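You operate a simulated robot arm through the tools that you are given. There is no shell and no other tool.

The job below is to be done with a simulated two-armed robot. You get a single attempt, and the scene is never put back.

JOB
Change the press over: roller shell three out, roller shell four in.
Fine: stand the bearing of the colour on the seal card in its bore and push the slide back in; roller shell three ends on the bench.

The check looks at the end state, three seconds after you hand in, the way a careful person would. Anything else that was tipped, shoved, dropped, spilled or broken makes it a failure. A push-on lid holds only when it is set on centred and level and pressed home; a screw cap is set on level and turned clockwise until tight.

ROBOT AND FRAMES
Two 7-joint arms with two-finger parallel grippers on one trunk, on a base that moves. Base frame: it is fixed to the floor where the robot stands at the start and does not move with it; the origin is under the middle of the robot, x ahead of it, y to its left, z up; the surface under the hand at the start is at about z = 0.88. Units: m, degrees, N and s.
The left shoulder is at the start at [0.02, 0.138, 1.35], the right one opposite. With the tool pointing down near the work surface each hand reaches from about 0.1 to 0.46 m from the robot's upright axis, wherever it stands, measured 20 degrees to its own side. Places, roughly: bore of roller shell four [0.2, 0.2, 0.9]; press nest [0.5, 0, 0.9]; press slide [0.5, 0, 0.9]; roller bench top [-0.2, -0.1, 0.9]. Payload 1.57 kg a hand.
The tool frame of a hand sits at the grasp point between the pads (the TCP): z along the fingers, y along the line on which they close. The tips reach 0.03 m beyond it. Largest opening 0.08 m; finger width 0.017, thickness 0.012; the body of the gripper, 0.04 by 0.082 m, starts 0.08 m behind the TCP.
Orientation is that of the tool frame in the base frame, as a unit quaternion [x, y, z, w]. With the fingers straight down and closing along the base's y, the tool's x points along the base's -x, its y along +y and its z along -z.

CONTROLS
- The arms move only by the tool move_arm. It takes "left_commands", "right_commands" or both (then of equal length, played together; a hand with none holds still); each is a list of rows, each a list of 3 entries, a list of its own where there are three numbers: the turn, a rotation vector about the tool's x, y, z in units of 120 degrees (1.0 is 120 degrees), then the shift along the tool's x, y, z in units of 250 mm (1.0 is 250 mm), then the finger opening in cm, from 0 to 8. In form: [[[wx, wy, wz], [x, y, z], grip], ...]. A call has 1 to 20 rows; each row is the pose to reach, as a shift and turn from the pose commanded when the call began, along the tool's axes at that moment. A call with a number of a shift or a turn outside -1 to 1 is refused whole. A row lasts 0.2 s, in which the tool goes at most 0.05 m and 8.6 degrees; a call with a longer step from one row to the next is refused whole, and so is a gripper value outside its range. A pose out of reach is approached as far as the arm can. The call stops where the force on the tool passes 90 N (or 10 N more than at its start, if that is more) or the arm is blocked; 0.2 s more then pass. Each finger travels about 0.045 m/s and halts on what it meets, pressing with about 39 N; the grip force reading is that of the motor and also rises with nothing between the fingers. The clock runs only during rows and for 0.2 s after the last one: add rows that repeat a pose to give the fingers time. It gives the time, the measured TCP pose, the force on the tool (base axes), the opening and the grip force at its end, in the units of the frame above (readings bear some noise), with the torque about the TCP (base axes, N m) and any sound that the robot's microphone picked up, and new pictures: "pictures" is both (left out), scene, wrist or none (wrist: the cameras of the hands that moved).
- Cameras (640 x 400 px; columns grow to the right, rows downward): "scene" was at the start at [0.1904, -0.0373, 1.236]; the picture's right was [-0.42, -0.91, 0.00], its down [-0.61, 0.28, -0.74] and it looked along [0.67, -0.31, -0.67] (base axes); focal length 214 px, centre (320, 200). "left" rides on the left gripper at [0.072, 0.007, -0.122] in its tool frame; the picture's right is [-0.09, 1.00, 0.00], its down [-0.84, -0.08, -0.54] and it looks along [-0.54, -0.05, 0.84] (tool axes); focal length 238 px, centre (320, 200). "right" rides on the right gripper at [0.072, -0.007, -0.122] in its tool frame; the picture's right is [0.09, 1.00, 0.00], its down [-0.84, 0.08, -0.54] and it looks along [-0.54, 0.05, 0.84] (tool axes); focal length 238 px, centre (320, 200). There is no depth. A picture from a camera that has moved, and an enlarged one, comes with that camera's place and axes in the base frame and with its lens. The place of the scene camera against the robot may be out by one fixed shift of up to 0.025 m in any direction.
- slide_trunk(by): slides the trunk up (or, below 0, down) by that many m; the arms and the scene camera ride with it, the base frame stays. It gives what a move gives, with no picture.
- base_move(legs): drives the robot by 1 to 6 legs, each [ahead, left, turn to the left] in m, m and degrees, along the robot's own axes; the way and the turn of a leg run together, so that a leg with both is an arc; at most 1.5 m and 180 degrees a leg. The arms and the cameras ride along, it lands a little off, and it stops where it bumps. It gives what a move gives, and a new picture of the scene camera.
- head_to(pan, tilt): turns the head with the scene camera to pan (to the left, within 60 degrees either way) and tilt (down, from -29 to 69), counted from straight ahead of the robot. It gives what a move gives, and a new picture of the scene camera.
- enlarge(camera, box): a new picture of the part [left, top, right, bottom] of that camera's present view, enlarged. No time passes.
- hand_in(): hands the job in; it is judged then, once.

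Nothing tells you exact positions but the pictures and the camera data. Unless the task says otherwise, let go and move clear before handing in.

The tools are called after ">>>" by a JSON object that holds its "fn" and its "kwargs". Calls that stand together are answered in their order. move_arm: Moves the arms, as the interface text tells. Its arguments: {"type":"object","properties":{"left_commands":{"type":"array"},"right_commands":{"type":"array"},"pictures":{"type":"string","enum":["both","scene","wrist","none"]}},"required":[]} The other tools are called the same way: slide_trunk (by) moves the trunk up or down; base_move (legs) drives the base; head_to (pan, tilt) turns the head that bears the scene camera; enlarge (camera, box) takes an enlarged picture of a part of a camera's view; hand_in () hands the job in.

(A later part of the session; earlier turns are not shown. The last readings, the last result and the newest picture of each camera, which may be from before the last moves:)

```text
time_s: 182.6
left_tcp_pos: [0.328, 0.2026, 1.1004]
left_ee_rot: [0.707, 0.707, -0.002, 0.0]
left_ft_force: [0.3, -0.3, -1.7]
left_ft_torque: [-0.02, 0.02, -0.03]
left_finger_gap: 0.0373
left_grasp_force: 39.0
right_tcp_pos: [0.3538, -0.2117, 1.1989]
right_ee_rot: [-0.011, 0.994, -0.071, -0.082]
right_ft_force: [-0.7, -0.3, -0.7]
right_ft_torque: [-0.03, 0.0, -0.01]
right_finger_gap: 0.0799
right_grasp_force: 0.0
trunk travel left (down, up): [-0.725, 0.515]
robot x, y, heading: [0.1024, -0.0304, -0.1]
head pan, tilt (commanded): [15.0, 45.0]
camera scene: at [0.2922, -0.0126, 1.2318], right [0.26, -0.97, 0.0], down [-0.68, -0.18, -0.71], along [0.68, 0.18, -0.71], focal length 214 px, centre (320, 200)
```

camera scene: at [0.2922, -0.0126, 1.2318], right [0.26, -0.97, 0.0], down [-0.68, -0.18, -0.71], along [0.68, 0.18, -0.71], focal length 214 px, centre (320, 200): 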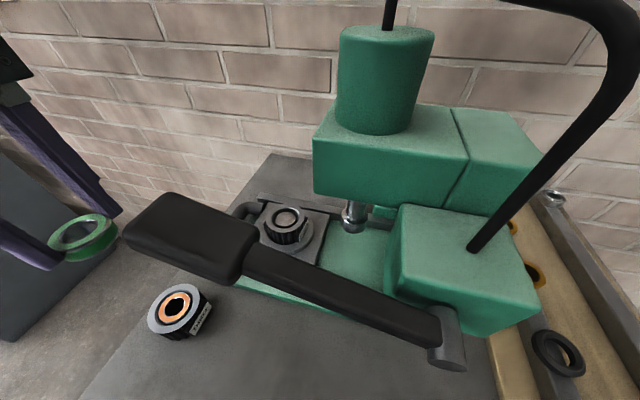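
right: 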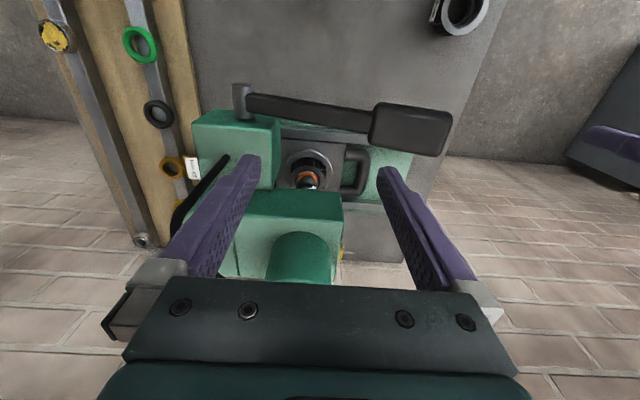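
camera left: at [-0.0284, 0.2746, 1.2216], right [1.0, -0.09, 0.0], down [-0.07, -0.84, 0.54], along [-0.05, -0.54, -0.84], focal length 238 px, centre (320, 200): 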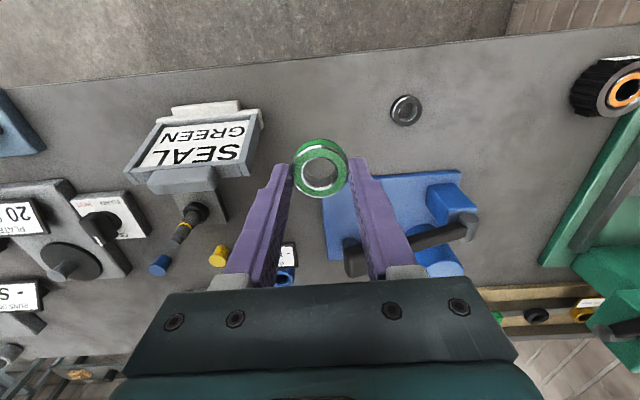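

>>> {"fn": "move_arm", "kwargs": {"left_commands": [[[0, 0, 0], [0.0, 0.1, 0], 3.0], [[0, 0, 0], [0.0, 0.22, 0], 3.0], [[0, 0, 0], [0.0, 0.35, 0], 3.0], [[0, 0, 0], [0.0, 0.48, 0], 3.0], [[0, 0, 0], [-0.04, 0.58, 0], 3.0], [[0, 0, 0], [-0.13, 0.6116, 0.03], 3.0], [[0, 0, 0], [-0.23, 0.6116, 0.1], 3.0], [[0, 0, 0], [-0.33, 0.6116, 0.18], 3.0], [[0, 0, 0], [-0.401, 0.6116, 0.25], 3.0], [[0, 0, 0], [-0.401, 0.6116, 0.28], 3.0], [[0, 0, 0], [-0.401, 0.6116, 0.28], 3.0]], "pictures": "wrist"}}

>>> {"fn": "enlarge", "kwargs": {"camera": "left", "box": [240, 80, 400, 230]}}

>>> {"fn": "enlarge", "kwargs": {"camera": "scene", "box": [245, 165, 335, 245]}}

```text
time_s: 185.0
left_tcp_pos: [0.4807, 0.1038, 1.0299]
left_ee_rot: [0.707, 0.708, -0.001, -0.001]
left_ft_force: [-0.1, 0.4, -0.9]
left_ft_torque: [0.01, -0.01, -0.02]
left_finger_gap: 0.0376
left_grasp_force: 38.9
right_tcp_pos: [0.353, -0.2113, 1.1998]
right_ee_rot: [-0.011, 0.994, -0.072, -0.082]
right_ft_force: [1.0, -0.3, 0.8]
right_ft_torque: [0.03, -0.02, -0.03]
right_finger_gap: 0.0802
right_grasp_force: 0.0
trunk travel left (down, up): [-0.725, 0.515]
robot x, y, heading: [0.1018, -0.0319, -0.0]
head pan, tilt (commanded): [15.0, 45.0]
camera left: at [0.4869, 0.174, 1.1501], right [1.0, -0.09, 0.0], down [-0.07, -0.84, 0.54], along [-0.05, -0.54, -0.84], focal length 238 px, centre (320, 200)
```

left: 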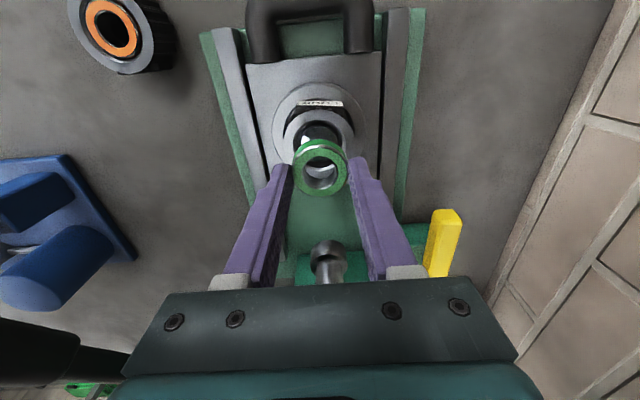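

```text
2.67 times, centred on (320, 155) of left
camera zoom: at [0.4869, 0.174, 1.1501], right [1.0, -0.09, 0.0], down [-0.07, -0.84, 0.54], along [-0.05, -0.54, -0.84], focal length 636 px, centre (320, 320)
```

zoom: 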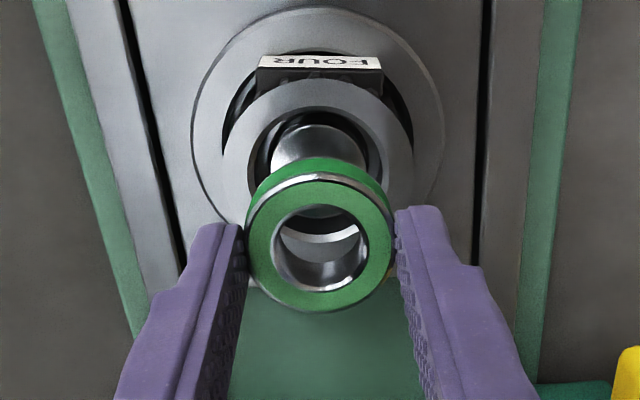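

```text
5.00 times, centred on (290, 205) of scene
camera zoom: at [0.2922, -0.0126, 1.2318], right [0.26, -0.97, 0.0], down [-0.68, -0.18, -0.71], along [0.68, 0.18, -0.71], focal length 1072 px, centre (470, 175)
```

zoom: 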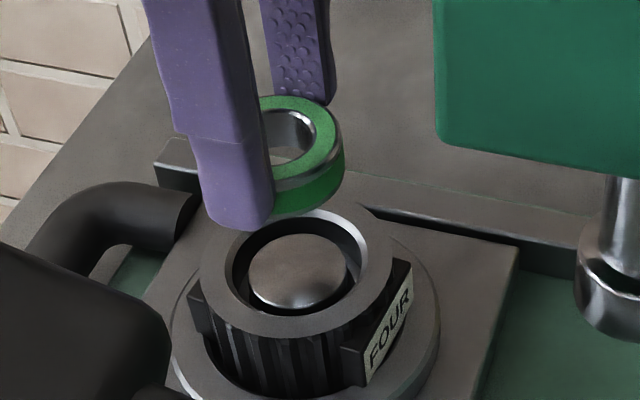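

Bearing, bore and post are in line within half a millimetre. I'll lower to just above the rim.

>>> {"fn": "move_arm", "kwargs": {"left_commands": [[[0, 0, 0], [0, -0.001, 0.05], 3.0], [[0, 0, 0], [0, -0.001, 0.1], 3.0], [[0, 0, 0], [0, -0.001, 0.136], 3.0], [[0, 0, 0], [0, -0.001, 0.148], 3.0], [[0, 0, 0], [0, -0.001, 0.148], 3.0]], "pictures": "wrist"}}

>>> {"fn": "enlarge", "kwargs": {"camera": "left", "box": [240, 80, 400, 230]}}

>>> {"fn": "enlarge", "kwargs": {"camera": "scene", "box": [255, 185, 325, 245]}}

```text
time_s: 186.2
left_tcp_pos: [0.4791, 0.1015, 0.9935]
left_ee_rot: [0.707, 0.708, -0.001, -0.001]
left_ft_force: [0.1, -0.2, -0.5]
left_ft_torque: [-0.01, 0.01, -0.03]
left_finger_gap: 0.0379
left_grasp_force: 38.7
right_tcp_pos: [0.3534, -0.2112, 1.1992]
right_ee_rot: [-0.012, 0.994, -0.072, -0.082]
right_ft_force: [0.1, 0.4, -0.2]
right_ft_torque: [-0.03, 0.04, 0.03]
right_finger_gap: 0.0797
right_grasp_force: 0.2
trunk travel left (down, up): [-0.725, 0.515]
robot x, y, heading: [0.1001, -0.0314, 0.1]
head pan, tilt (commanded): [15.0, 45.0]
camera left: at [0.4861, 0.1738, 1.1141], right [1.0, -0.09, 0.0], down [-0.07, -0.84, 0.54], along [-0.05, -0.54, -0.84], focal length 238 px, centre (320, 200)
```

left: 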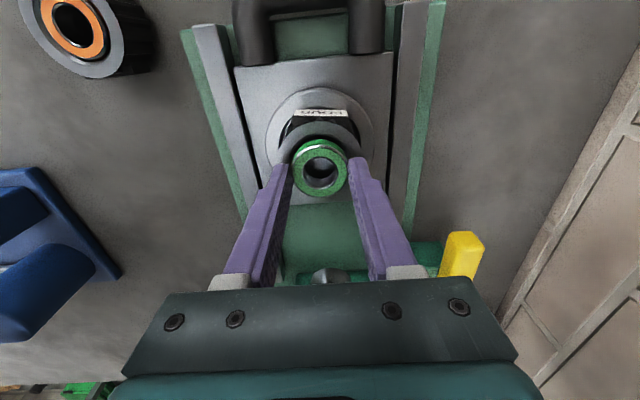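

```text
2.67 times, centred on (320, 155) of left
camera zoom: at [0.4861, 0.1738, 1.1141], right [1.0, -0.09, 0.0], down [-0.07, -0.84, 0.54], along [-0.05, -0.54, -0.84], focal length 636 px, centre (320, 320)
```

zoom: 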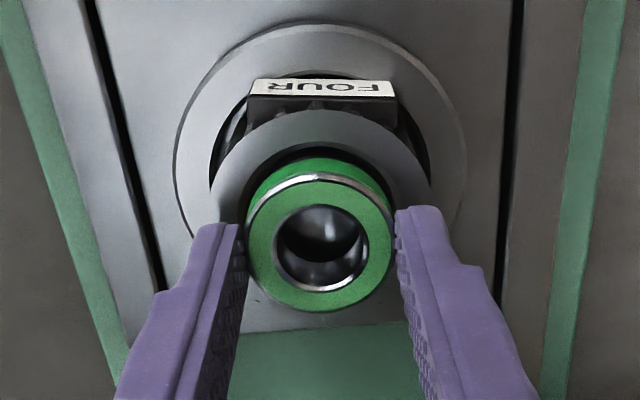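

```text
6.67 times, centred on (290, 215) of scene
camera zoom: at [0.2922, -0.0126, 1.2318], right [0.26, -0.97, 0.0], down [-0.68, -0.18, -0.71], along [0.68, 0.18, -0.71], focal length 1430 px, centre (520, 100)
```

zoom: 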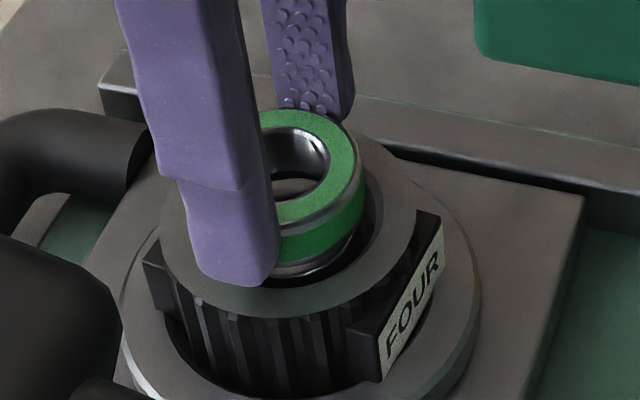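

Perfectly centred. I'll lower it 6 mm into the bore.

>>> {"fn": "move_arm", "kwargs": {"left_commands": [[[0, 0, 0], [0, 0, 0.008], 3.0], [[0, 0, 0], [0, 0, 0.016], 3.0], [[0, 0, 0], [0, 0, 0.024], 3.0], [[0, 0, 0], [0, 0, 0.024], 3.0]], "pictures": "wrist"}}

>>> {"fn": "enlarge", "kwargs": {"camera": "left", "box": [240, 80, 400, 230]}}

>>> {"fn": "enlarge", "kwargs": {"camera": "scene", "box": [255, 185, 325, 245]}}

```text
time_s: 187.2
left_tcp_pos: [0.4803, 0.1028, 0.9863]
left_ee_rot: [0.706, 0.708, -0.002, 0.001]
left_ft_force: [-0.1, -0.9, -1.1]
left_ft_torque: [0.01, -0.05, -0.01]
left_finger_gap: 0.0379
left_grasp_force: 38.9
right_tcp_pos: [0.3525, -0.2107, 1.1996]
right_ee_rot: [-0.01, 0.994, -0.072, -0.082]
right_ft_force: [0.8, -0.1, 0.7]
right_ft_torque: [0.02, -0.01, -0.04]
right_finger_gap: 0.0802
right_grasp_force: 0.1
trunk travel left (down, up): [-0.725, 0.515]
robot x, y, heading: [0.0992, -0.0287, 0.0]
head pan, tilt (commanded): [15.0, 45.0]
camera left: at [0.486, 0.1749, 1.1077], right [1.0, -0.09, 0.0], down [-0.07, -0.84, 0.54], along [-0.05, -0.54, -0.84], focal length 238 px, centre (320, 200)
```

left: 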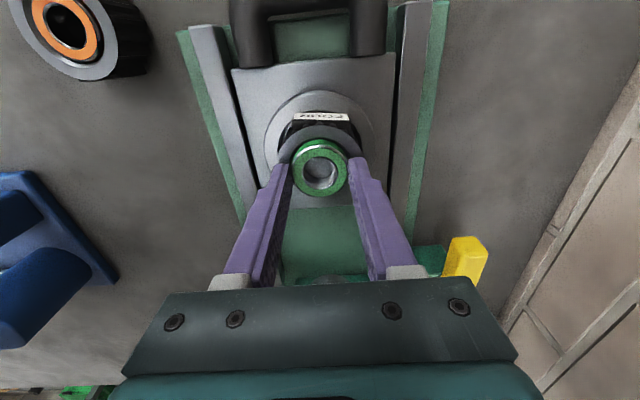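

```text
2.67 times, centred on (320, 155) of left
camera zoom: at [0.486, 0.1749, 1.1077], right [1.0, -0.09, 0.0], down [-0.07, -0.84, 0.54], along [-0.05, -0.54, -0.84], focal length 636 px, centre (320, 320)
```

zoom: 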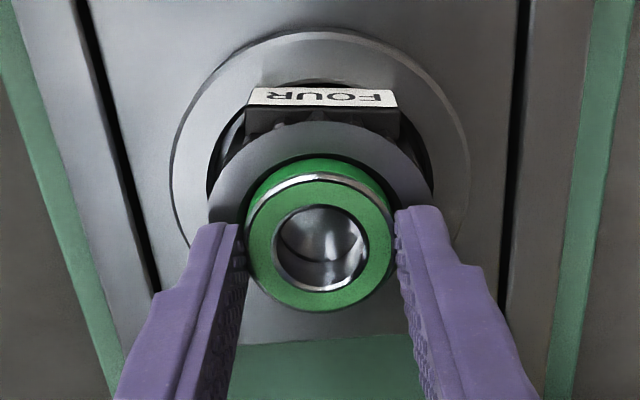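

```text
6.67 times, centred on (290, 215) of scene
camera zoom: at [0.2922, -0.0126, 1.2318], right [0.26, -0.97, 0.0], down [-0.68, -0.18, -0.71], along [0.68, 0.18, -0.71], focal length 1430 px, centre (520, 100)
```

zoom: 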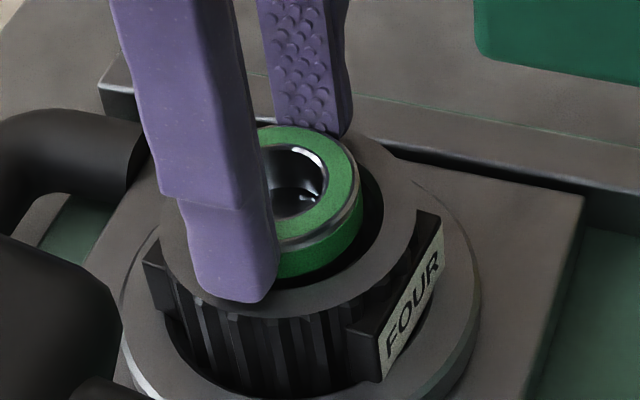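

The bearing is in the mouth of the bore just above the post, fingertips just above the rim. I'll release it gently and rise.

>>> {"fn": "move_arm", "kwargs": {"left_commands": [[[0, 0, 0], [0, 0, 0.002], 3.2], [[0, 0, 0], [0, 0, 0.002], 3.9], [[0, 0, 0], [0, 0, 0.002], 4.4], [[0, 0, 0], [0, 0, 0.002], 5.5], [[0, 0, 0], [0, 0, 0.002], 5.5], [[0, 0, 0], [0, 0, -0.04], 5.5], [[0, 0, 0], [0, 0, -0.14], 5.5], [[0, 0, 0], [0, 0, -0.28], 5.5], [[0, 0, 0], [0, 0, -0.28], 5.5]], "pictures": "wrist"}}

>>> {"fn": "enlarge", "kwargs": {"camera": "left", "box": [240, 60, 400, 200]}}

>>> {"fn": "enlarge", "kwargs": {"camera": "scene", "box": [255, 185, 325, 245]}}

```text
time_s: 189.2
left_tcp_pos: [0.4804, 0.1039, 1.0583]
left_ee_rot: [0.706, 0.708, -0.001, 0.0]
left_ft_force: [0.6, 0.3, 0.4]
left_ft_torque: [0.02, 0.01, -0.02]
left_finger_gap: 0.055
left_grasp_force: 0.0
right_tcp_pos: [0.3539, -0.2114, 1.2006]
right_ee_rot: [-0.012, 0.994, -0.071, -0.082]
right_ft_force: [-0.5, -0.6, 0.1]
right_ft_torque: [-0.02, 0.03, 0.02]
right_finger_gap: 0.08
right_grasp_force: 0.1
trunk travel left (down, up): [-0.725, 0.515]
robot x, y, heading: [0.1, -0.0313, 0.2]
head pan, tilt (commanded): [15.0, 45.0]
camera left: at [0.4861, 0.1756, 1.1779], right [1.0, -0.09, 0.0], down [-0.07, -0.84, 0.54], along [-0.05, -0.54, -0.84], focal length 238 px, centre (320, 200)
```

left: 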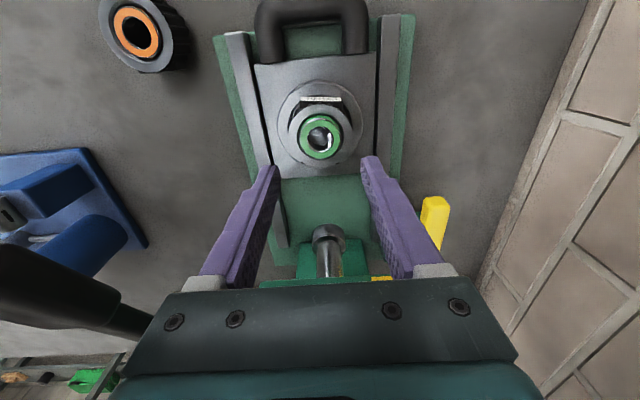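

```text
2.86 times, centred on (320, 130) of left
camera zoom: at [0.4861, 0.1756, 1.1779], right [1.0, -0.09, 0.0], down [-0.07, -0.84, 0.54], along [-0.05, -0.54, -0.84], focal length 681 px, centre (320, 400)
```

zoom: 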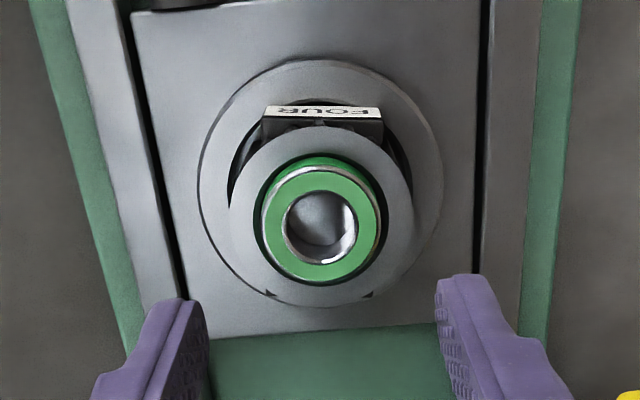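

```text
6.67 times, centred on (290, 215) of scene
camera zoom: at [0.2922, -0.0126, 1.2318], right [0.26, -0.97, 0.0], down [-0.68, -0.18, -0.71], along [0.68, 0.18, -0.71], focal length 1430 px, centre (520, 100)
```

zoom: 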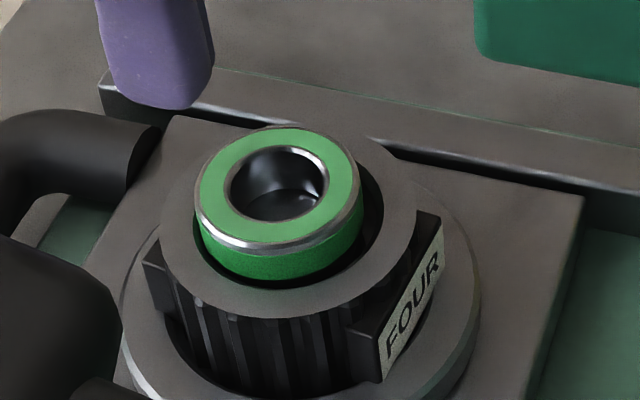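

The green bearing stands upright in shell four's bore, well below the ram. Now I'll turn the hand back and go over the slide handle.

>>> {"fn": "move_arm", "kwargs": {"left_commands": [[[0, 0, -0.03], [0.06, 0, -0.02], 5.5], [[0, 0, -0.09], [0.14, -0.01, -0.02], 5.0], [[0, 0, -0.16], [0.22, -0.02, -0.02], 4.1], [[0, 0, -0.23], [0.29, -0.03, -0.02], 4.1], [[0, 0, -0.3], [0.34, -0.042, -0.02], 4.1], [[0, 0, -0.37], [0.38, -0.042, -0.02], 4.1], [[0, 0, -0.44], [0.408, -0.042, -0.01], 4.1], [[0, 0, -0.51], [0.408, -0.042, 0], 4.1], [[0, 0, -0.58], [0.408, -0.042, 0], 4.1], [[0, 0, -0.65], [0.408, -0.042, 0], 4.1], [[0, 0, -0.71], [0.408, -0.042, 0], 4.1], [[0, 0, -0.749], [0.408, -0.042, 0], 4.1], [[0, 0, -0.749], [0.408, -0.042, 0], 4.1]], "pictures": "wrist"}}

>>> {"fn": "enlarge", "kwargs": {"camera": "left", "box": [160, 50, 480, 250]}}

```text
time_s: 192.0
left_tcp_pos: [0.4717, 0.2059, 1.0577]
left_ee_rot: [0.0, 1.0, 0.0, -0.001]
left_ft_force: [-0.3, 0.2, 0.7]
left_ft_torque: [-0.05, -0.03, 0.0]
left_finger_gap: 0.0412
left_grasp_force: 0.1
right_tcp_pos: [0.3545, -0.2123, 1.1993]
right_ee_rot: [-0.011, 0.994, -0.071, -0.082]
right_ft_force: [0.9, 0.0, -1.2]
right_ft_torque: [0.01, 0.0, 0.01]
right_finger_gap: 0.0802
right_grasp_force: 0.0
trunk travel left (down, up): [-0.725, 0.515]
robot x, y, heading: [0.0953, -0.032, -0.0]
head pan, tilt (commanded): [15.0, 45.0]
camera left: at [0.3979, 0.2111, 1.1785], right [0.09, 1.0, 0.0], down [0.84, -0.08, 0.54], along [0.54, -0.05, -0.84], focal length 238 px, centre (320, 200)
```

left: 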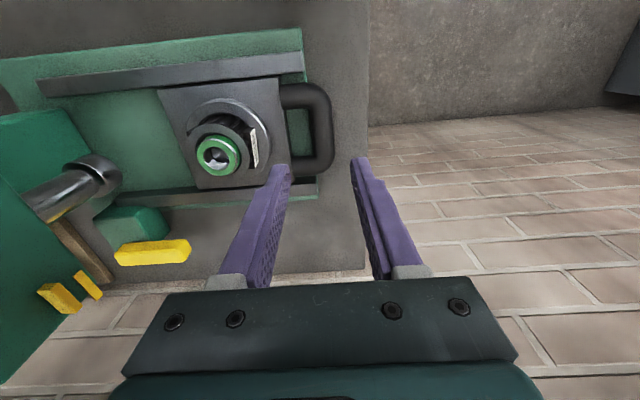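

```text
2.00 times, centred on (320, 150) of left
camera zoom: at [0.3979, 0.2111, 1.1785], right [0.09, 1.0, 0.0], down [0.84, -0.08, 0.54], along [0.54, -0.05, -0.84], focal length 477 px, centre (320, 300)
```

zoom: 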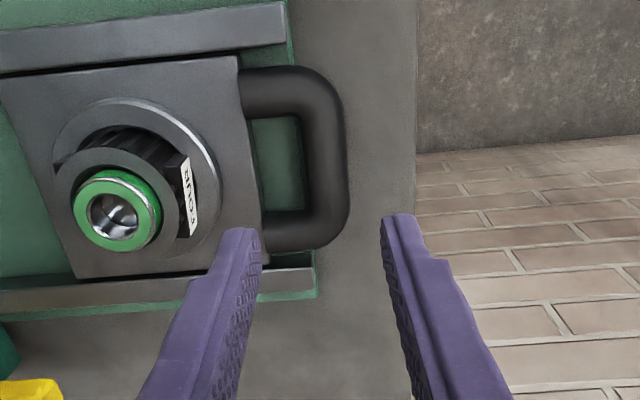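

Bar centre is at y≈0.206, directly below. I'll descend and grip it.

>>> {"fn": "move_arm", "kwargs": {"left_commands": [[[0, 0, 0], [0, 0, 0.12], 4.1], [[0, 0, 0], [0, 0, 0.28], 4.1], [[0, 0, 0], [0, 0, 0.42], 4.1], [[0, 0, 0], [0, 0, 0.525], 4.1], [[0, 0, 0], [0, 0, 0.525], 4.1]], "pictures": "wrist"}}

>>> {"fn": "enlarge", "kwargs": {"camera": "left", "box": [160, 70, 480, 270]}}

```text
time_s: 193.2
left_tcp_pos: [0.4705, 0.2029, 0.9262]
left_ee_rot: [0.0, 1.0, -0.001, 0.0]
left_ft_force: [-3.0, -0.9, 3.3]
left_ft_torque: [-0.12, 0.04, -0.06]
left_finger_gap: 0.0414
left_grasp_force: 0.4
right_tcp_pos: [0.3531, -0.2117, 1.2004]
right_ee_rot: [-0.011, 0.994, -0.072, -0.082]
right_ft_force: [0.4, -0.3, -0.2]
right_ft_torque: [0.0, 0.0, -0.03]
right_finger_gap: 0.0802
right_grasp_force: 0.0
trunk travel left (down, up): [-0.725, 0.515]
robot x, y, heading: [0.1004, -0.0332, -0.1]
head pan, tilt (commanded): [15.0, 45.0]
camera left: at [0.3974, 0.2097, 1.047], right [0.09, 1.0, 0.0], down [0.84, -0.08, 0.54], along [0.54, -0.05, -0.84], focal length 238 px, centre (320, 200)
```

left: 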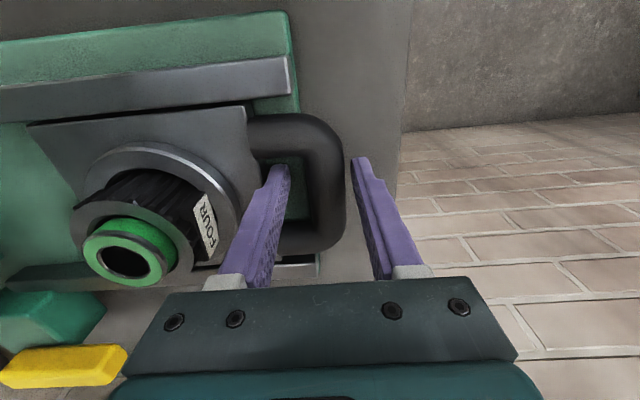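

```text
2.00 times, centred on (320, 170) of left
camera zoom: at [0.3974, 0.2097, 1.047], right [0.09, 1.0, 0.0], down [0.84, -0.08, 0.54], along [0.54, -0.05, -0.84], focal length 477 px, centre (320, 260)
```

zoom: 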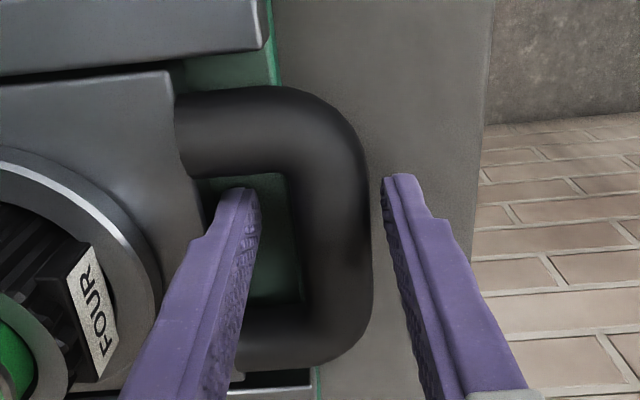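

Slight touch; I'll rise 2 mm, then close on the bar.

>>> {"fn": "move_arm", "kwargs": {"left_commands": [[[0, 0, 0], [0, 0, -0.008], 4.1], [[0, 0, 0], [0, 0, -0.008], 3.0], [[0, 0, 0], [0, 0, -0.008], 2.0], [[0, 0, 0], [0, 0, -0.008], 1.5], [[0, 0, 0], [0, 0, -0.008], 1.5]], "pictures": "none"}}

>>> {"fn": "enlarge", "kwargs": {"camera": "scene", "box": [200, 160, 420, 290]}}

```text
time_s: 194.4
left_tcp_pos: [0.4699, 0.2049, 0.9282]
left_ee_rot: [0.0, 1.0, 0.0, 0.0]
left_ft_force: [1.1, 2.7, -2.3]
left_ft_torque: [0.25, -0.01, 0.02]
left_finger_gap: 0.0245
left_grasp_force: 34.5
right_tcp_pos: [0.3541, -0.2121, 1.1988]
right_ee_rot: [-0.011, 0.994, -0.071, -0.082]
right_ft_force: [-0.4, 0.2, 0.1]
right_ft_torque: [-0.01, 0.02, -0.01]
right_finger_gap: 0.08
right_grasp_force: 0.2
trunk travel left (down, up): [-0.725, 0.515]
robot x, y, heading: [0.1009, -0.0289, -0.1]
head pan, tilt (commanded): [15.0, 45.0]
```

```text
2.91 times, centred on (310, 225) of scene
camera zoom: at [0.2922, -0.0122, 1.2318], right [0.26, -0.97, 0.0], down [-0.68, -0.18, -0.71], along [0.68, 0.18, -0.71], focal length 624 px, centre (349, 127)
```

zoom: 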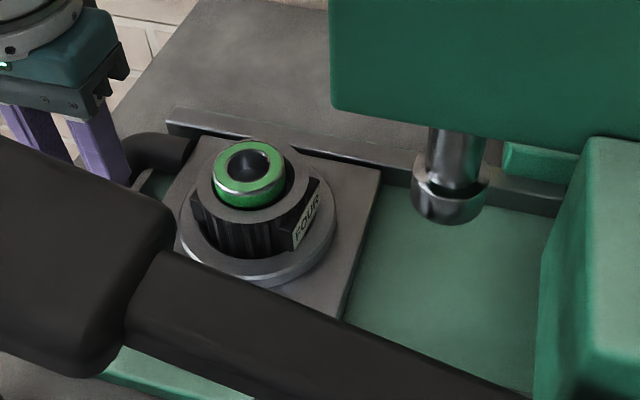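

Gripped. The ram has about 14 mm of clearance over the bearing. I'll push the slide in slowly.

>>> {"fn": "move_arm", "kwargs": {"left_commands": [[[0, 0, 0], [0, -0.004, 0], 1.5], [[0, 0, 0], [0, -0.012, 0], 1.5], [[0, 0, 0], [0, -0.024, 0], 1.5], [[0, 0, 0], [0, -0.038, 0], 1.5], [[0, 0, 0], [0, -0.052, 0], 1.5], [[0, 0, 0], [0, -0.066, 0], 1.5], [[0, 0, 0], [0, -0.08, 0], 1.5], [[0, 0, 0], [0, -0.094, 0], 1.5], [[0, 0, 0], [0, -0.108, 0], 1.5], [[0, 0, 0], [0, -0.122, 0], 1.5], [[0, 0, 0], [0, -0.136, 0], 1.5], [[0, 0, 0], [0, -0.148, 0], 1.5], [[0, 0, 0], [0, -0.156, 0], 1.5], [[0, 0, 0], [0, -0.16, 0], 1.5], [[0, 0, 0], [0, -0.16, 0], 1.5]], "pictures": "both"}}

>>> {"fn": "enlarge", "kwargs": {"camera": "scene", "box": [200, 160, 420, 290]}}

```text
time_s: 197.6
left_tcp_pos: [0.4696, 0.166, 0.9274]
left_ee_rot: [0.0, 1.0, 0.0, -0.001]
left_ft_force: [-7.0, 2.6, 22.8]
left_ft_torque: [0.05, 0.58, -0.03]
left_finger_gap: 0.0248
left_grasp_force: 36.5
right_tcp_pos: [0.3526, -0.212, 1.1994]
right_ee_rot: [-0.01, 0.994, -0.071, -0.083]
right_ft_force: [0.8, 1.0, -0.7]
right_ft_torque: [0.0, 0.01, -0.02]
right_finger_gap: 0.0798
right_grasp_force: 0.0
trunk travel left (down, up): [-0.725, 0.515]
robot x, y, heading: [0.0988, -0.0292, -0.0]
head pan, tilt (commanded): [15.0, 45.0]
camera scene: at [0.2923, -0.0116, 1.2319], right [0.26, -0.97, 0.0], down [-0.68, -0.18, -0.71], along [0.68, 0.18, -0.71], focal length 214 px, centre (320, 200)
camera left: at [0.3979, 0.1726, 1.049], right [0.09, 1.0, 0.0], down [0.84, -0.08, 0.54], along [0.54, -0.05, -0.84], focal length 238 px, centre (320, 200)
```

scene: 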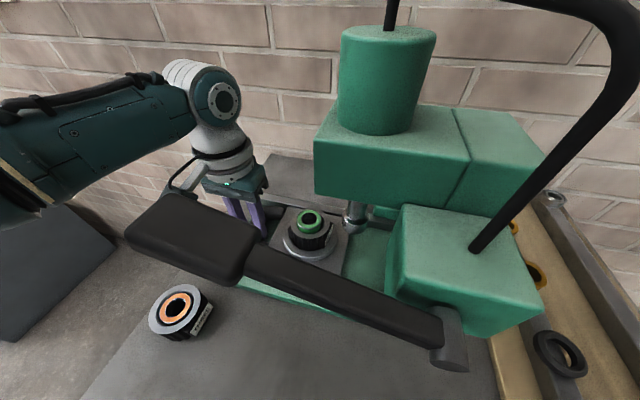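
left: 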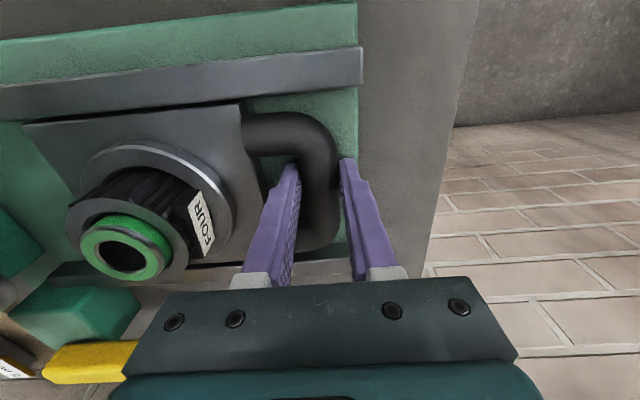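

```text
2.91 times, centred on (310, 225) of scene
camera zoom: at [0.2923, -0.0116, 1.2319], right [0.26, -0.97, 0.0], down [-0.68, -0.18, -0.71], along [0.68, 0.18, -0.71], focal length 624 px, centre (349, 127)
```

zoom: 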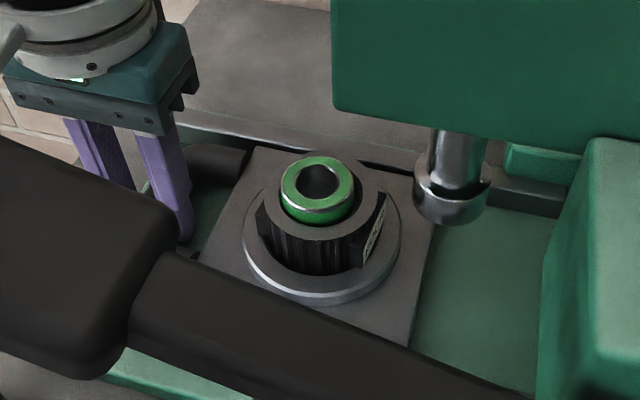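

Sliding well, the bearing stays put and the ram still clears it by about 14 mm. Continuing.

>>> {"fn": "move_arm", "kwargs": {"left_commands": [[[0, 0, 0], [0, -0.004, 0], 1.5], [[0, 0, 0], [0, -0.012, 0], 1.5], [[0, 0, 0], [0, -0.024, 0], 1.5], [[0, 0, 0], [0, -0.038, 0], 1.5], [[0, 0, 0], [0, -0.052, 0], 1.5], [[0, 0, 0], [0, -0.066, 0], 1.5], [[0, 0, 0], [0, -0.08, 0], 1.5], [[0, 0, 0], [0, -0.094, 0], 1.5], [[0, 0, 0], [0, -0.108, 0], 1.5], [[0, 0, 0], [0, -0.122, 0], 1.5], [[0, 0, 0], [0, -0.136, 0], 1.5], [[0, 0, 0], [0, -0.148, 0], 1.5], [[0, 0, 0], [0, -0.156, 0], 1.5], [[0, 0, 0], [0, -0.16, 0], 1.5], [[0, 0, 0], [0, -0.16, 0], 1.5]], "pictures": "both"}}

>>> {"fn": "enlarge", "kwargs": {"camera": "scene", "box": [220, 160, 420, 290]}}

```text
time_s: 200.8
left_tcp_pos: [0.4705, 0.1248, 0.9279]
left_ee_rot: [0.0, 1.0, 0.0, 0.0]
left_ft_force: [-8.0, 1.8, 21.4]
left_ft_torque: [0.05, -0.31, 0.01]
left_finger_gap: 0.0248
left_grasp_force: 36.6
right_tcp_pos: [0.3547, -0.2121, 1.1998]
right_ee_rot: [-0.011, 0.994, -0.071, -0.081]
right_ft_force: [0.2, 0.3, -0.6]
right_ft_torque: [0.0, -0.02, 0.02]
right_finger_gap: 0.08
right_grasp_force: 0.0
trunk travel left (down, up): [-0.725, 0.515]
robot x, y, heading: [0.0976, -0.031, 0.2]
head pan, tilt (commanded): [15.0, 45.0]
camera scene: at [0.2922, -0.0119, 1.232], right [0.26, -0.97, 0.0], down [-0.68, -0.18, -0.71], along [0.68, 0.18, -0.71], focal length 214 px, centre (320, 200)
camera left: at [0.398, 0.1322, 1.0489], right [0.09, 1.0, 0.0], down [0.84, -0.08, 0.54], along [0.54, -0.05, -0.84], focal length 238 px, centre (320, 200)
```

scene: 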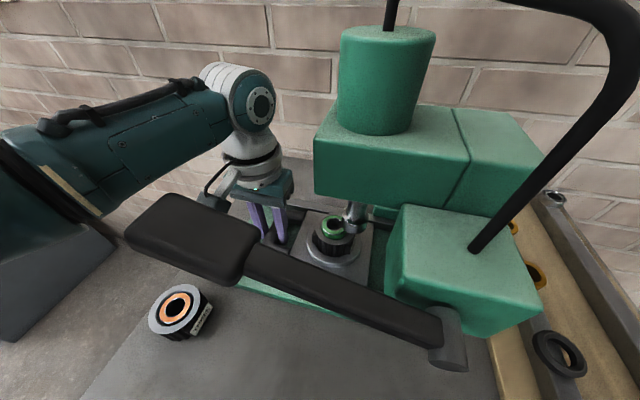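
left: 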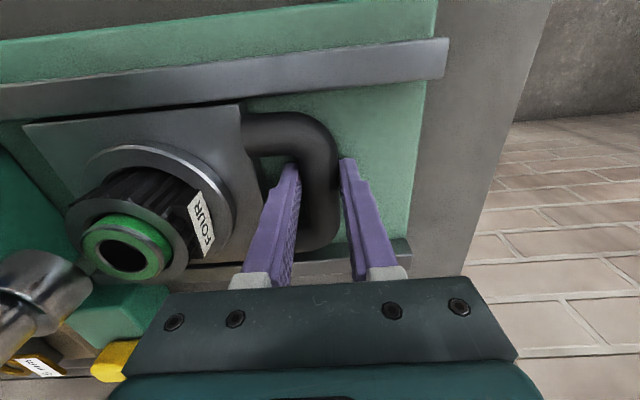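

```text
3.08 times, centred on (320, 225) of scene
camera zoom: at [0.2922, -0.0119, 1.232], right [0.26, -0.97, 0.0], down [-0.68, -0.18, -0.71], along [0.68, 0.18, -0.71], focal length 660 px, centre (320, 123)
```

zoom: 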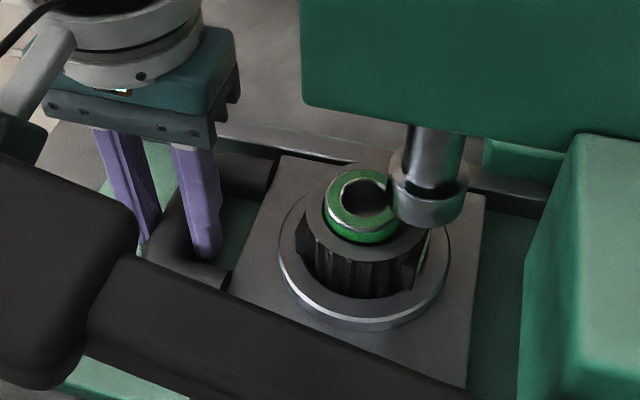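

>>> {"fn": "move_arm", "kwargs": {"left_commands": [[[0, 0, 0], [0, -0.004, 0], 1.5], [[0, 0, 0], [0, -0.012, 0], 1.5], [[0, 0, 0], [0, -0.022, 0], 1.5], [[0, 0, 0], [0, -0.032, 0], 1.5], [[0, 0, 0], [0, -0.042, 0], 1.5], [[0, 0, 0], [0, -0.052, 0], 1.5], [[0, 0, 0], [0, -0.06, 0], 1.5], [[0, 0, 0], [0, -0.066, 0], 1.5], [[0, 0, 0], [0, -0.07, 0], 1.5], [[0, 0, 0], [0, -0.07, 0], 1.5]], "pictures": "both"}}

>>> {"fn": "enlarge", "kwargs": {"camera": "scene", "box": [220, 160, 420, 290]}}

```text
time_s: 203.0
left_tcp_pos: [0.4699, 0.108, 0.9281]
left_ee_rot: [-0.001, 1.0, 0.0, -0.001]
left_ft_force: [9.8, 3.7, -19.1]
left_ft_torque: [0.06, -0.05, -0.01]
left_finger_gap: 0.0247
left_grasp_force: 36.2
right_tcp_pos: [0.3533, -0.2124, 1.2011]
right_ee_rot: [-0.011, 0.994, -0.072, -0.083]
right_ft_force: [0.3, -0.1, -0.2]
right_ft_torque: [-0.03, -0.01, 0.0]
right_finger_gap: 0.0802
right_grasp_force: 0.0
trunk travel left (down, up): [-0.725, 0.515]
robot x, y, heading: [0.1011, -0.0327, -0.1]
head pan, tilt (commanded): [15.0, 45.0]
camera scene: at [0.2926, -0.0125, 1.2317], right [0.26, -0.97, 0.0], down [-0.68, -0.18, -0.71], along [0.68, 0.18, -0.71], focal length 214 px, centre (320, 200)
camera left: at [0.3979, 0.1145, 1.0488], right [0.09, 1.0, 0.0], down [0.84, -0.08, 0.54], along [0.54, -0.05, -0.84], focal length 238 px, centre (320, 200)
```

scene: 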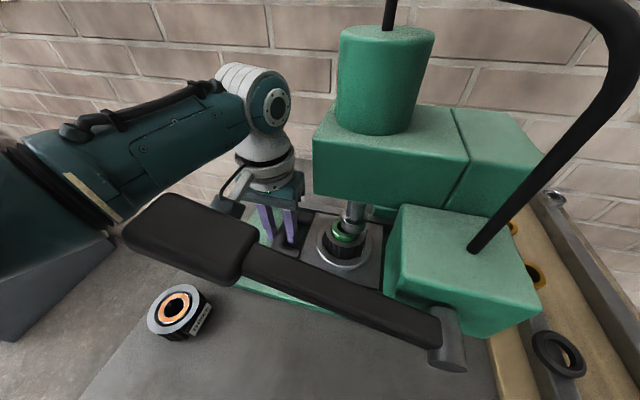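
left: 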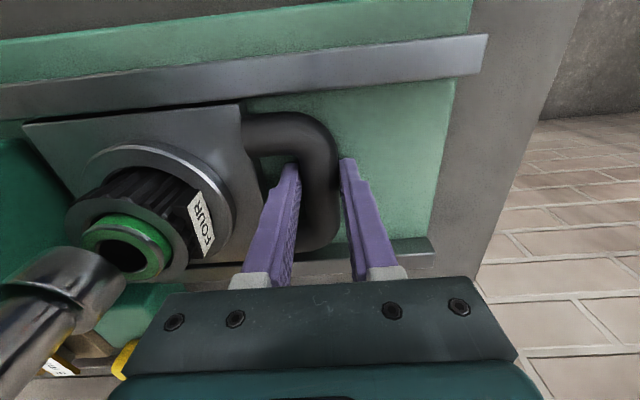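

```text
3.08 times, centred on (320, 225) of scene
camera zoom: at [0.2926, -0.0125, 1.2317], right [0.26, -0.97, 0.0], down [-0.68, -0.18, -0.71], along [0.68, 0.18, -0.71], focal length 660 px, centre (320, 123)
```

zoom: 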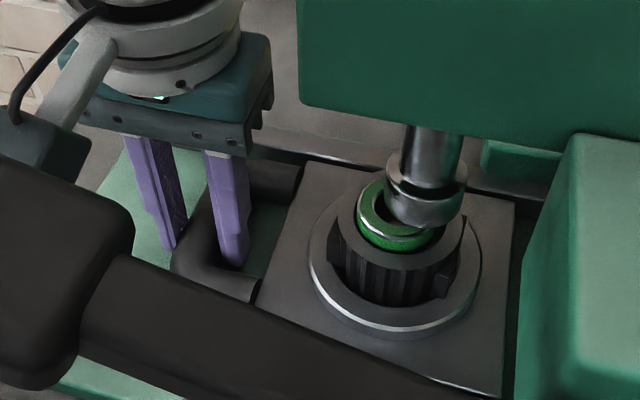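

Nearly home. I'll push the last 9 mm gently.

>>> {"fn": "move_arm", "kwargs": {"left_commands": [[[0, 0, 0], [0, -0.006, 0], 1.5], [[0, 0, 0], [0, -0.014, 0], 1.5], [[0, 0, 0], [0, -0.022, 0], 1.5], [[0, 0, 0], [0, -0.03, 0], 1.5], [[0, 0, 0], [0, -0.035, 0], 1.5], [[0, 0, 0], [0, -0.035, 0], 1.5]], "pictures": "wrist"}}

>>> {"fn": "enlarge", "kwargs": {"camera": "scene", "box": [250, 170, 390, 270]}}

>>> {"fn": "enlarge", "kwargs": {"camera": "left", "box": [0, 60, 320, 300]}}

```text
time_s: 204.4
left_tcp_pos: [0.4706, 0.107, 0.9289]
left_ee_rot: [-0.001, 1.0, 0.004, -0.001]
left_ft_force: [0.7, -1.8, -26.3]
left_ft_torque: [-0.01, 0.06, -0.11]
left_finger_gap: 0.0248
left_grasp_force: 36.2
right_tcp_pos: [0.3546, -0.2084, 1.1988]
right_ee_rot: [-0.011, 0.994, -0.069, -0.081]
right_ft_force: [-0.6, 0.7, 0.5]
right_ft_torque: [0.0, 0.02, -0.02]
right_finger_gap: 0.08
right_grasp_force: 0.1
trunk travel left (down, up): [-0.725, 0.515]
robot x, y, heading: [0.0972, -0.0328, -0.1]
head pan, tilt (commanded): [15.0, 45.0]
camera left: at [0.3977, 0.1119, 1.0507], right [0.09, 1.0, 0.01], down [0.84, -0.08, 0.54], along [0.54, -0.04, -0.84], focal length 238 px, centre (320, 200)
```

left: 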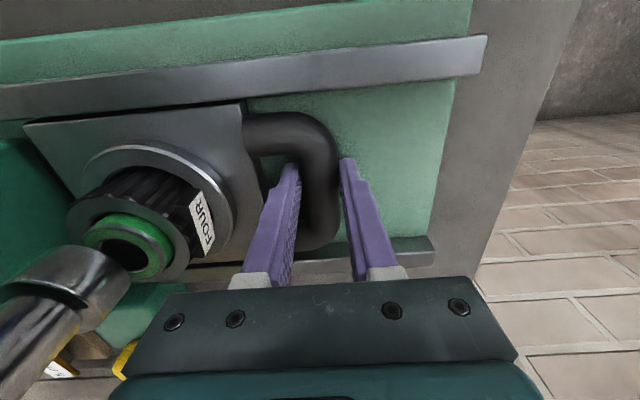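

```text
4.00 times, centred on (320, 220) of scene
camera zoom: at [0.293, -0.0083, 1.2321], right [0.26, -0.97, -0.01], down [-0.68, -0.18, -0.71], along [0.68, 0.19, -0.71], focal length 858 px, centre (320, 120)
```

zoom: 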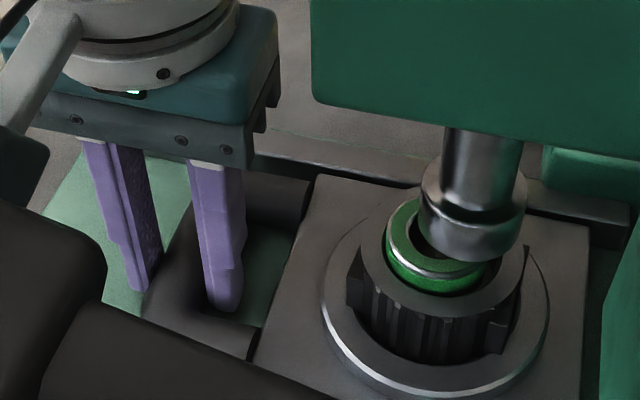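

```text
1.67 times, centred on (160, 180) of left
camera zoom: at [0.3977, 0.1119, 1.0507], right [0.09, 1.0, 0.01], down [0.84, -0.08, 0.54], along [0.54, -0.04, -0.84], focal length 397 px, centre (587, 233)
```

zoom: 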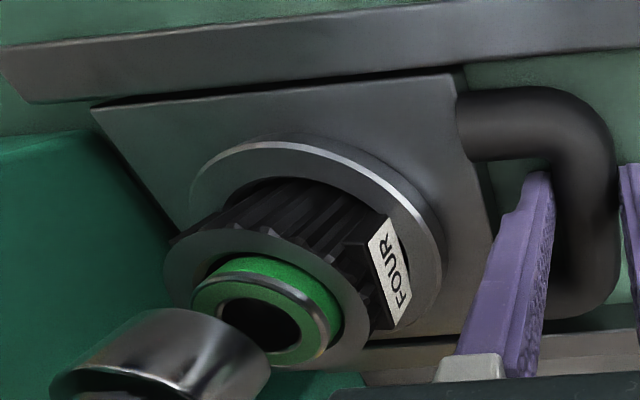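

The slide stopped about 8 mm short of home and the robot base recoiled slightly, so something resists. I'll pause and read the state again before pushing further.

>>> {"fn": "move_arm", "kwargs": {"left_commands": [[[0, 0, 0], [0, 0, 0], 1.5], [[0, 0, 0], [0, 0, 0], 1.5]], "pictures": "both"}}

>>> {"fn": "head_to", "kwargs": {"pan": 0, "tilt": 50}}

>>> {"fn": "enlarge", "kwargs": {"camera": "scene", "box": [220, 150, 420, 290]}}

```text
time_s: 205.0
left_tcp_pos: [0.4704, 0.1073, 0.9298]
left_ee_rot: [-0.002, 1.0, 0.005, -0.002]
left_ft_force: [-3.7, -0.3, -24.8]
left_ft_torque: [-0.03, 0.4, -0.11]
left_finger_gap: 0.0247
left_grasp_force: 36.0
right_tcp_pos: [0.3543, -0.2069, 1.1997]
right_ee_rot: [-0.011, 0.994, -0.068, -0.082]
right_ft_force: [-0.7, 0.1, 0.5]
right_ft_torque: [-0.01, 0.0, 0.0]
right_finger_gap: 0.08
right_grasp_force: 0.0
trunk travel left (down, up): [-0.725, 0.515]
robot x, y, heading: [0.0975, -0.0306, -0.3]
head pan, tilt (commanded): [15.0, 45.0]
camera scene: at [0.2928, -0.0083, 1.2322], right [0.26, -0.97, -0.01], down [-0.68, -0.18, -0.71], along [0.68, 0.19, -0.71], focal length 214 px, centre (320, 200)
camera left: at [0.3977, 0.1119, 1.0508], right [0.09, 1.0, 0.01], down [0.84, -0.08, 0.54], along [0.54, -0.04, -0.84], focal length 238 px, centre (320, 200)
```

scene: 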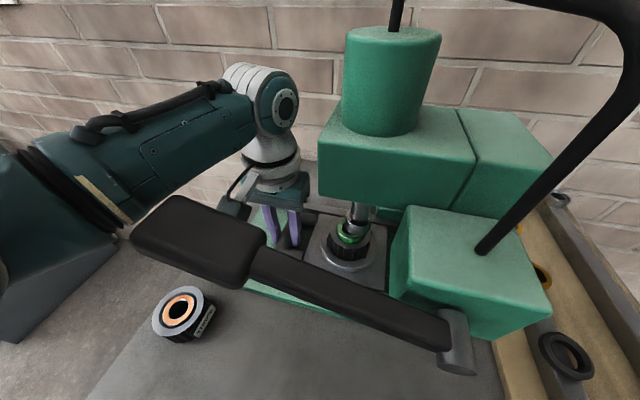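
left: 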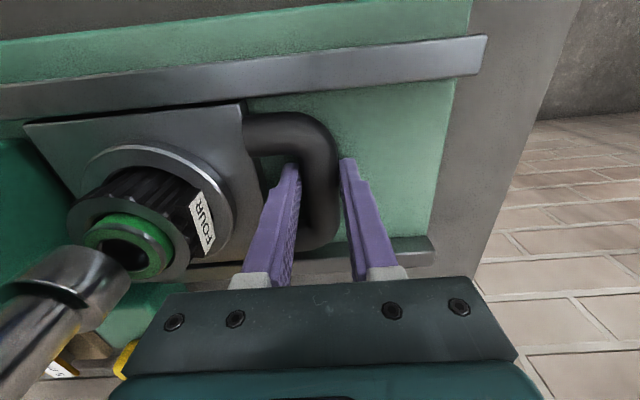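

```text
time_s: 205.8
left_tcp_pos: [0.4698, 0.106, 0.93]
left_ee_rot: [-0.001, 1.0, 0.005, -0.002]
left_ft_force: [-5.8, 2.1, -21.4]
left_ft_torque: [0.05, 0.64, -0.05]
left_finger_gap: 0.0248
left_grasp_force: 35.6
right_tcp_pos: [0.3524, -0.2072, 1.1982]
right_ee_rot: [-0.011, 0.994, -0.069, -0.082]
right_ft_force: [0.8, 0.3, -0.9]
right_ft_torque: [-0.02, -0.03, -0.02]
right_finger_gap: 0.08
right_grasp_force: 0.0
trunk travel left (down, up): [-0.725, 0.515]
robot x, y, heading: [0.0992, -0.0321, 0.2]
head pan, tilt (commanded): [0.0, 50.0]
camera scene: at [0.2911, -0.0291, 1.2251], right [0.0, -1.0, -0.01], down [-0.77, 0.0, -0.64], along [0.64, 0.01, -0.77], focal length 214 px, centre (320, 200)
```

scene: 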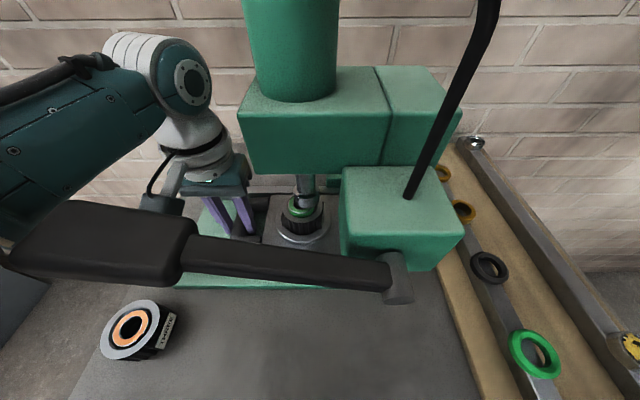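

```text
2.86 times, centred on (320, 220) of scene
camera zoom: at [0.2911, -0.0291, 1.2251], right [0.0, -1.0, -0.01], down [-0.77, 0.0, -0.64], along [0.64, 0.01, -0.77], focal length 613 px, centre (320, 143)
```

zoom: 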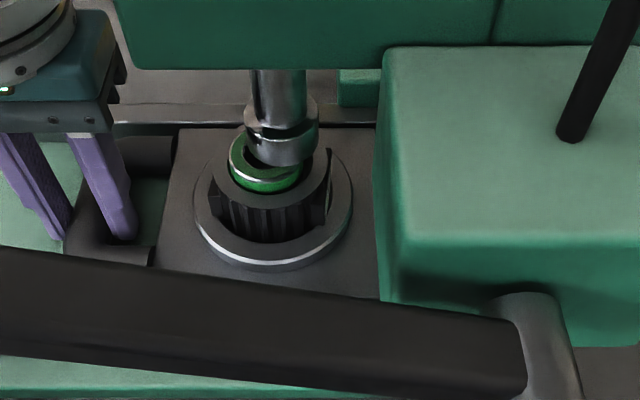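

The base recoil with little force at the fingers means an arm link is pressing on something — the forearm is now low against the lever grip. I'll back off right away: relax +8 mm, then open and rise.

>>> {"fn": "move_arm", "kwargs": {"left_commands": [[[0, 0, 0], [0, 0.01, 0], 1.5], [[0, 0, 0], [0, 0.025, 0], 1.5], [[0, 0, 0], [0, 0.035, 0], 1.5], [[0, 0, 0], [0, 0.035, 0], 1.5]], "pictures": "scene"}}

>>> {"fn": "enlarge", "kwargs": {"camera": "scene", "box": [0, 120, 300, 310]}}

```text
time_s: 206.8
left_tcp_pos: [0.4703, 0.1075, 0.9302]
left_ee_rot: [0.001, 1.0, -0.001, -0.001]
left_ft_force: [-16.8, -3.0, 19.1]
left_ft_torque: [-0.06, 0.51, 0.0]
left_finger_gap: 0.0247
left_grasp_force: 36.1
right_tcp_pos: [0.3531, -0.2119, 1.1998]
right_ee_rot: [-0.011, 0.994, -0.07, -0.082]
right_ft_force: [0.1, -0.8, -0.3]
right_ft_torque: [0.01, 0.0, 0.0]
right_finger_gap: 0.0798
right_grasp_force: 0.0
trunk travel left (down, up): [-0.725, 0.515]
robot x, y, heading: [0.0984, -0.0288, 0.3]
head pan, tilt (commanded): [0.0, 50.0]
camera scene: at [0.2901, -0.0324, 1.2252], right [0.0, -1.0, 0.0], down [-0.77, 0.0, -0.64], along [0.64, 0.0, -0.77], focal length 214 px, centre (320, 200)
```

scene: 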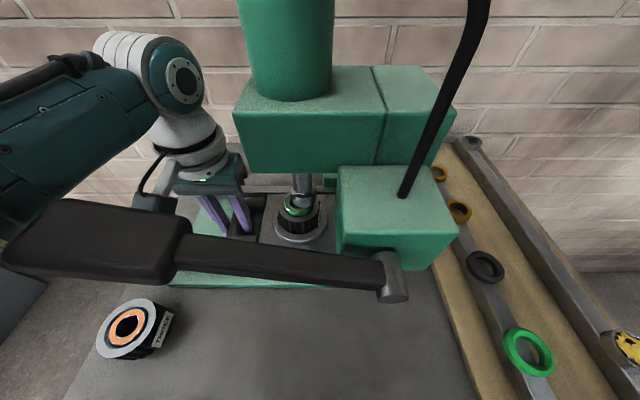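

```text
2.11 times, centred on (150, 215) of scene
camera zoom: at [0.2901, -0.0324, 1.2252], right [0.0, -1.0, 0.0], down [-0.77, 0.0, -0.64], along [0.64, 0.0, -0.77], focal length 452 px, centre (678, 168)
```

zoom: 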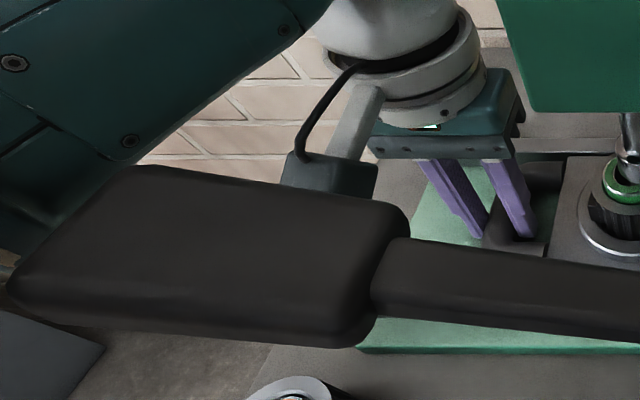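

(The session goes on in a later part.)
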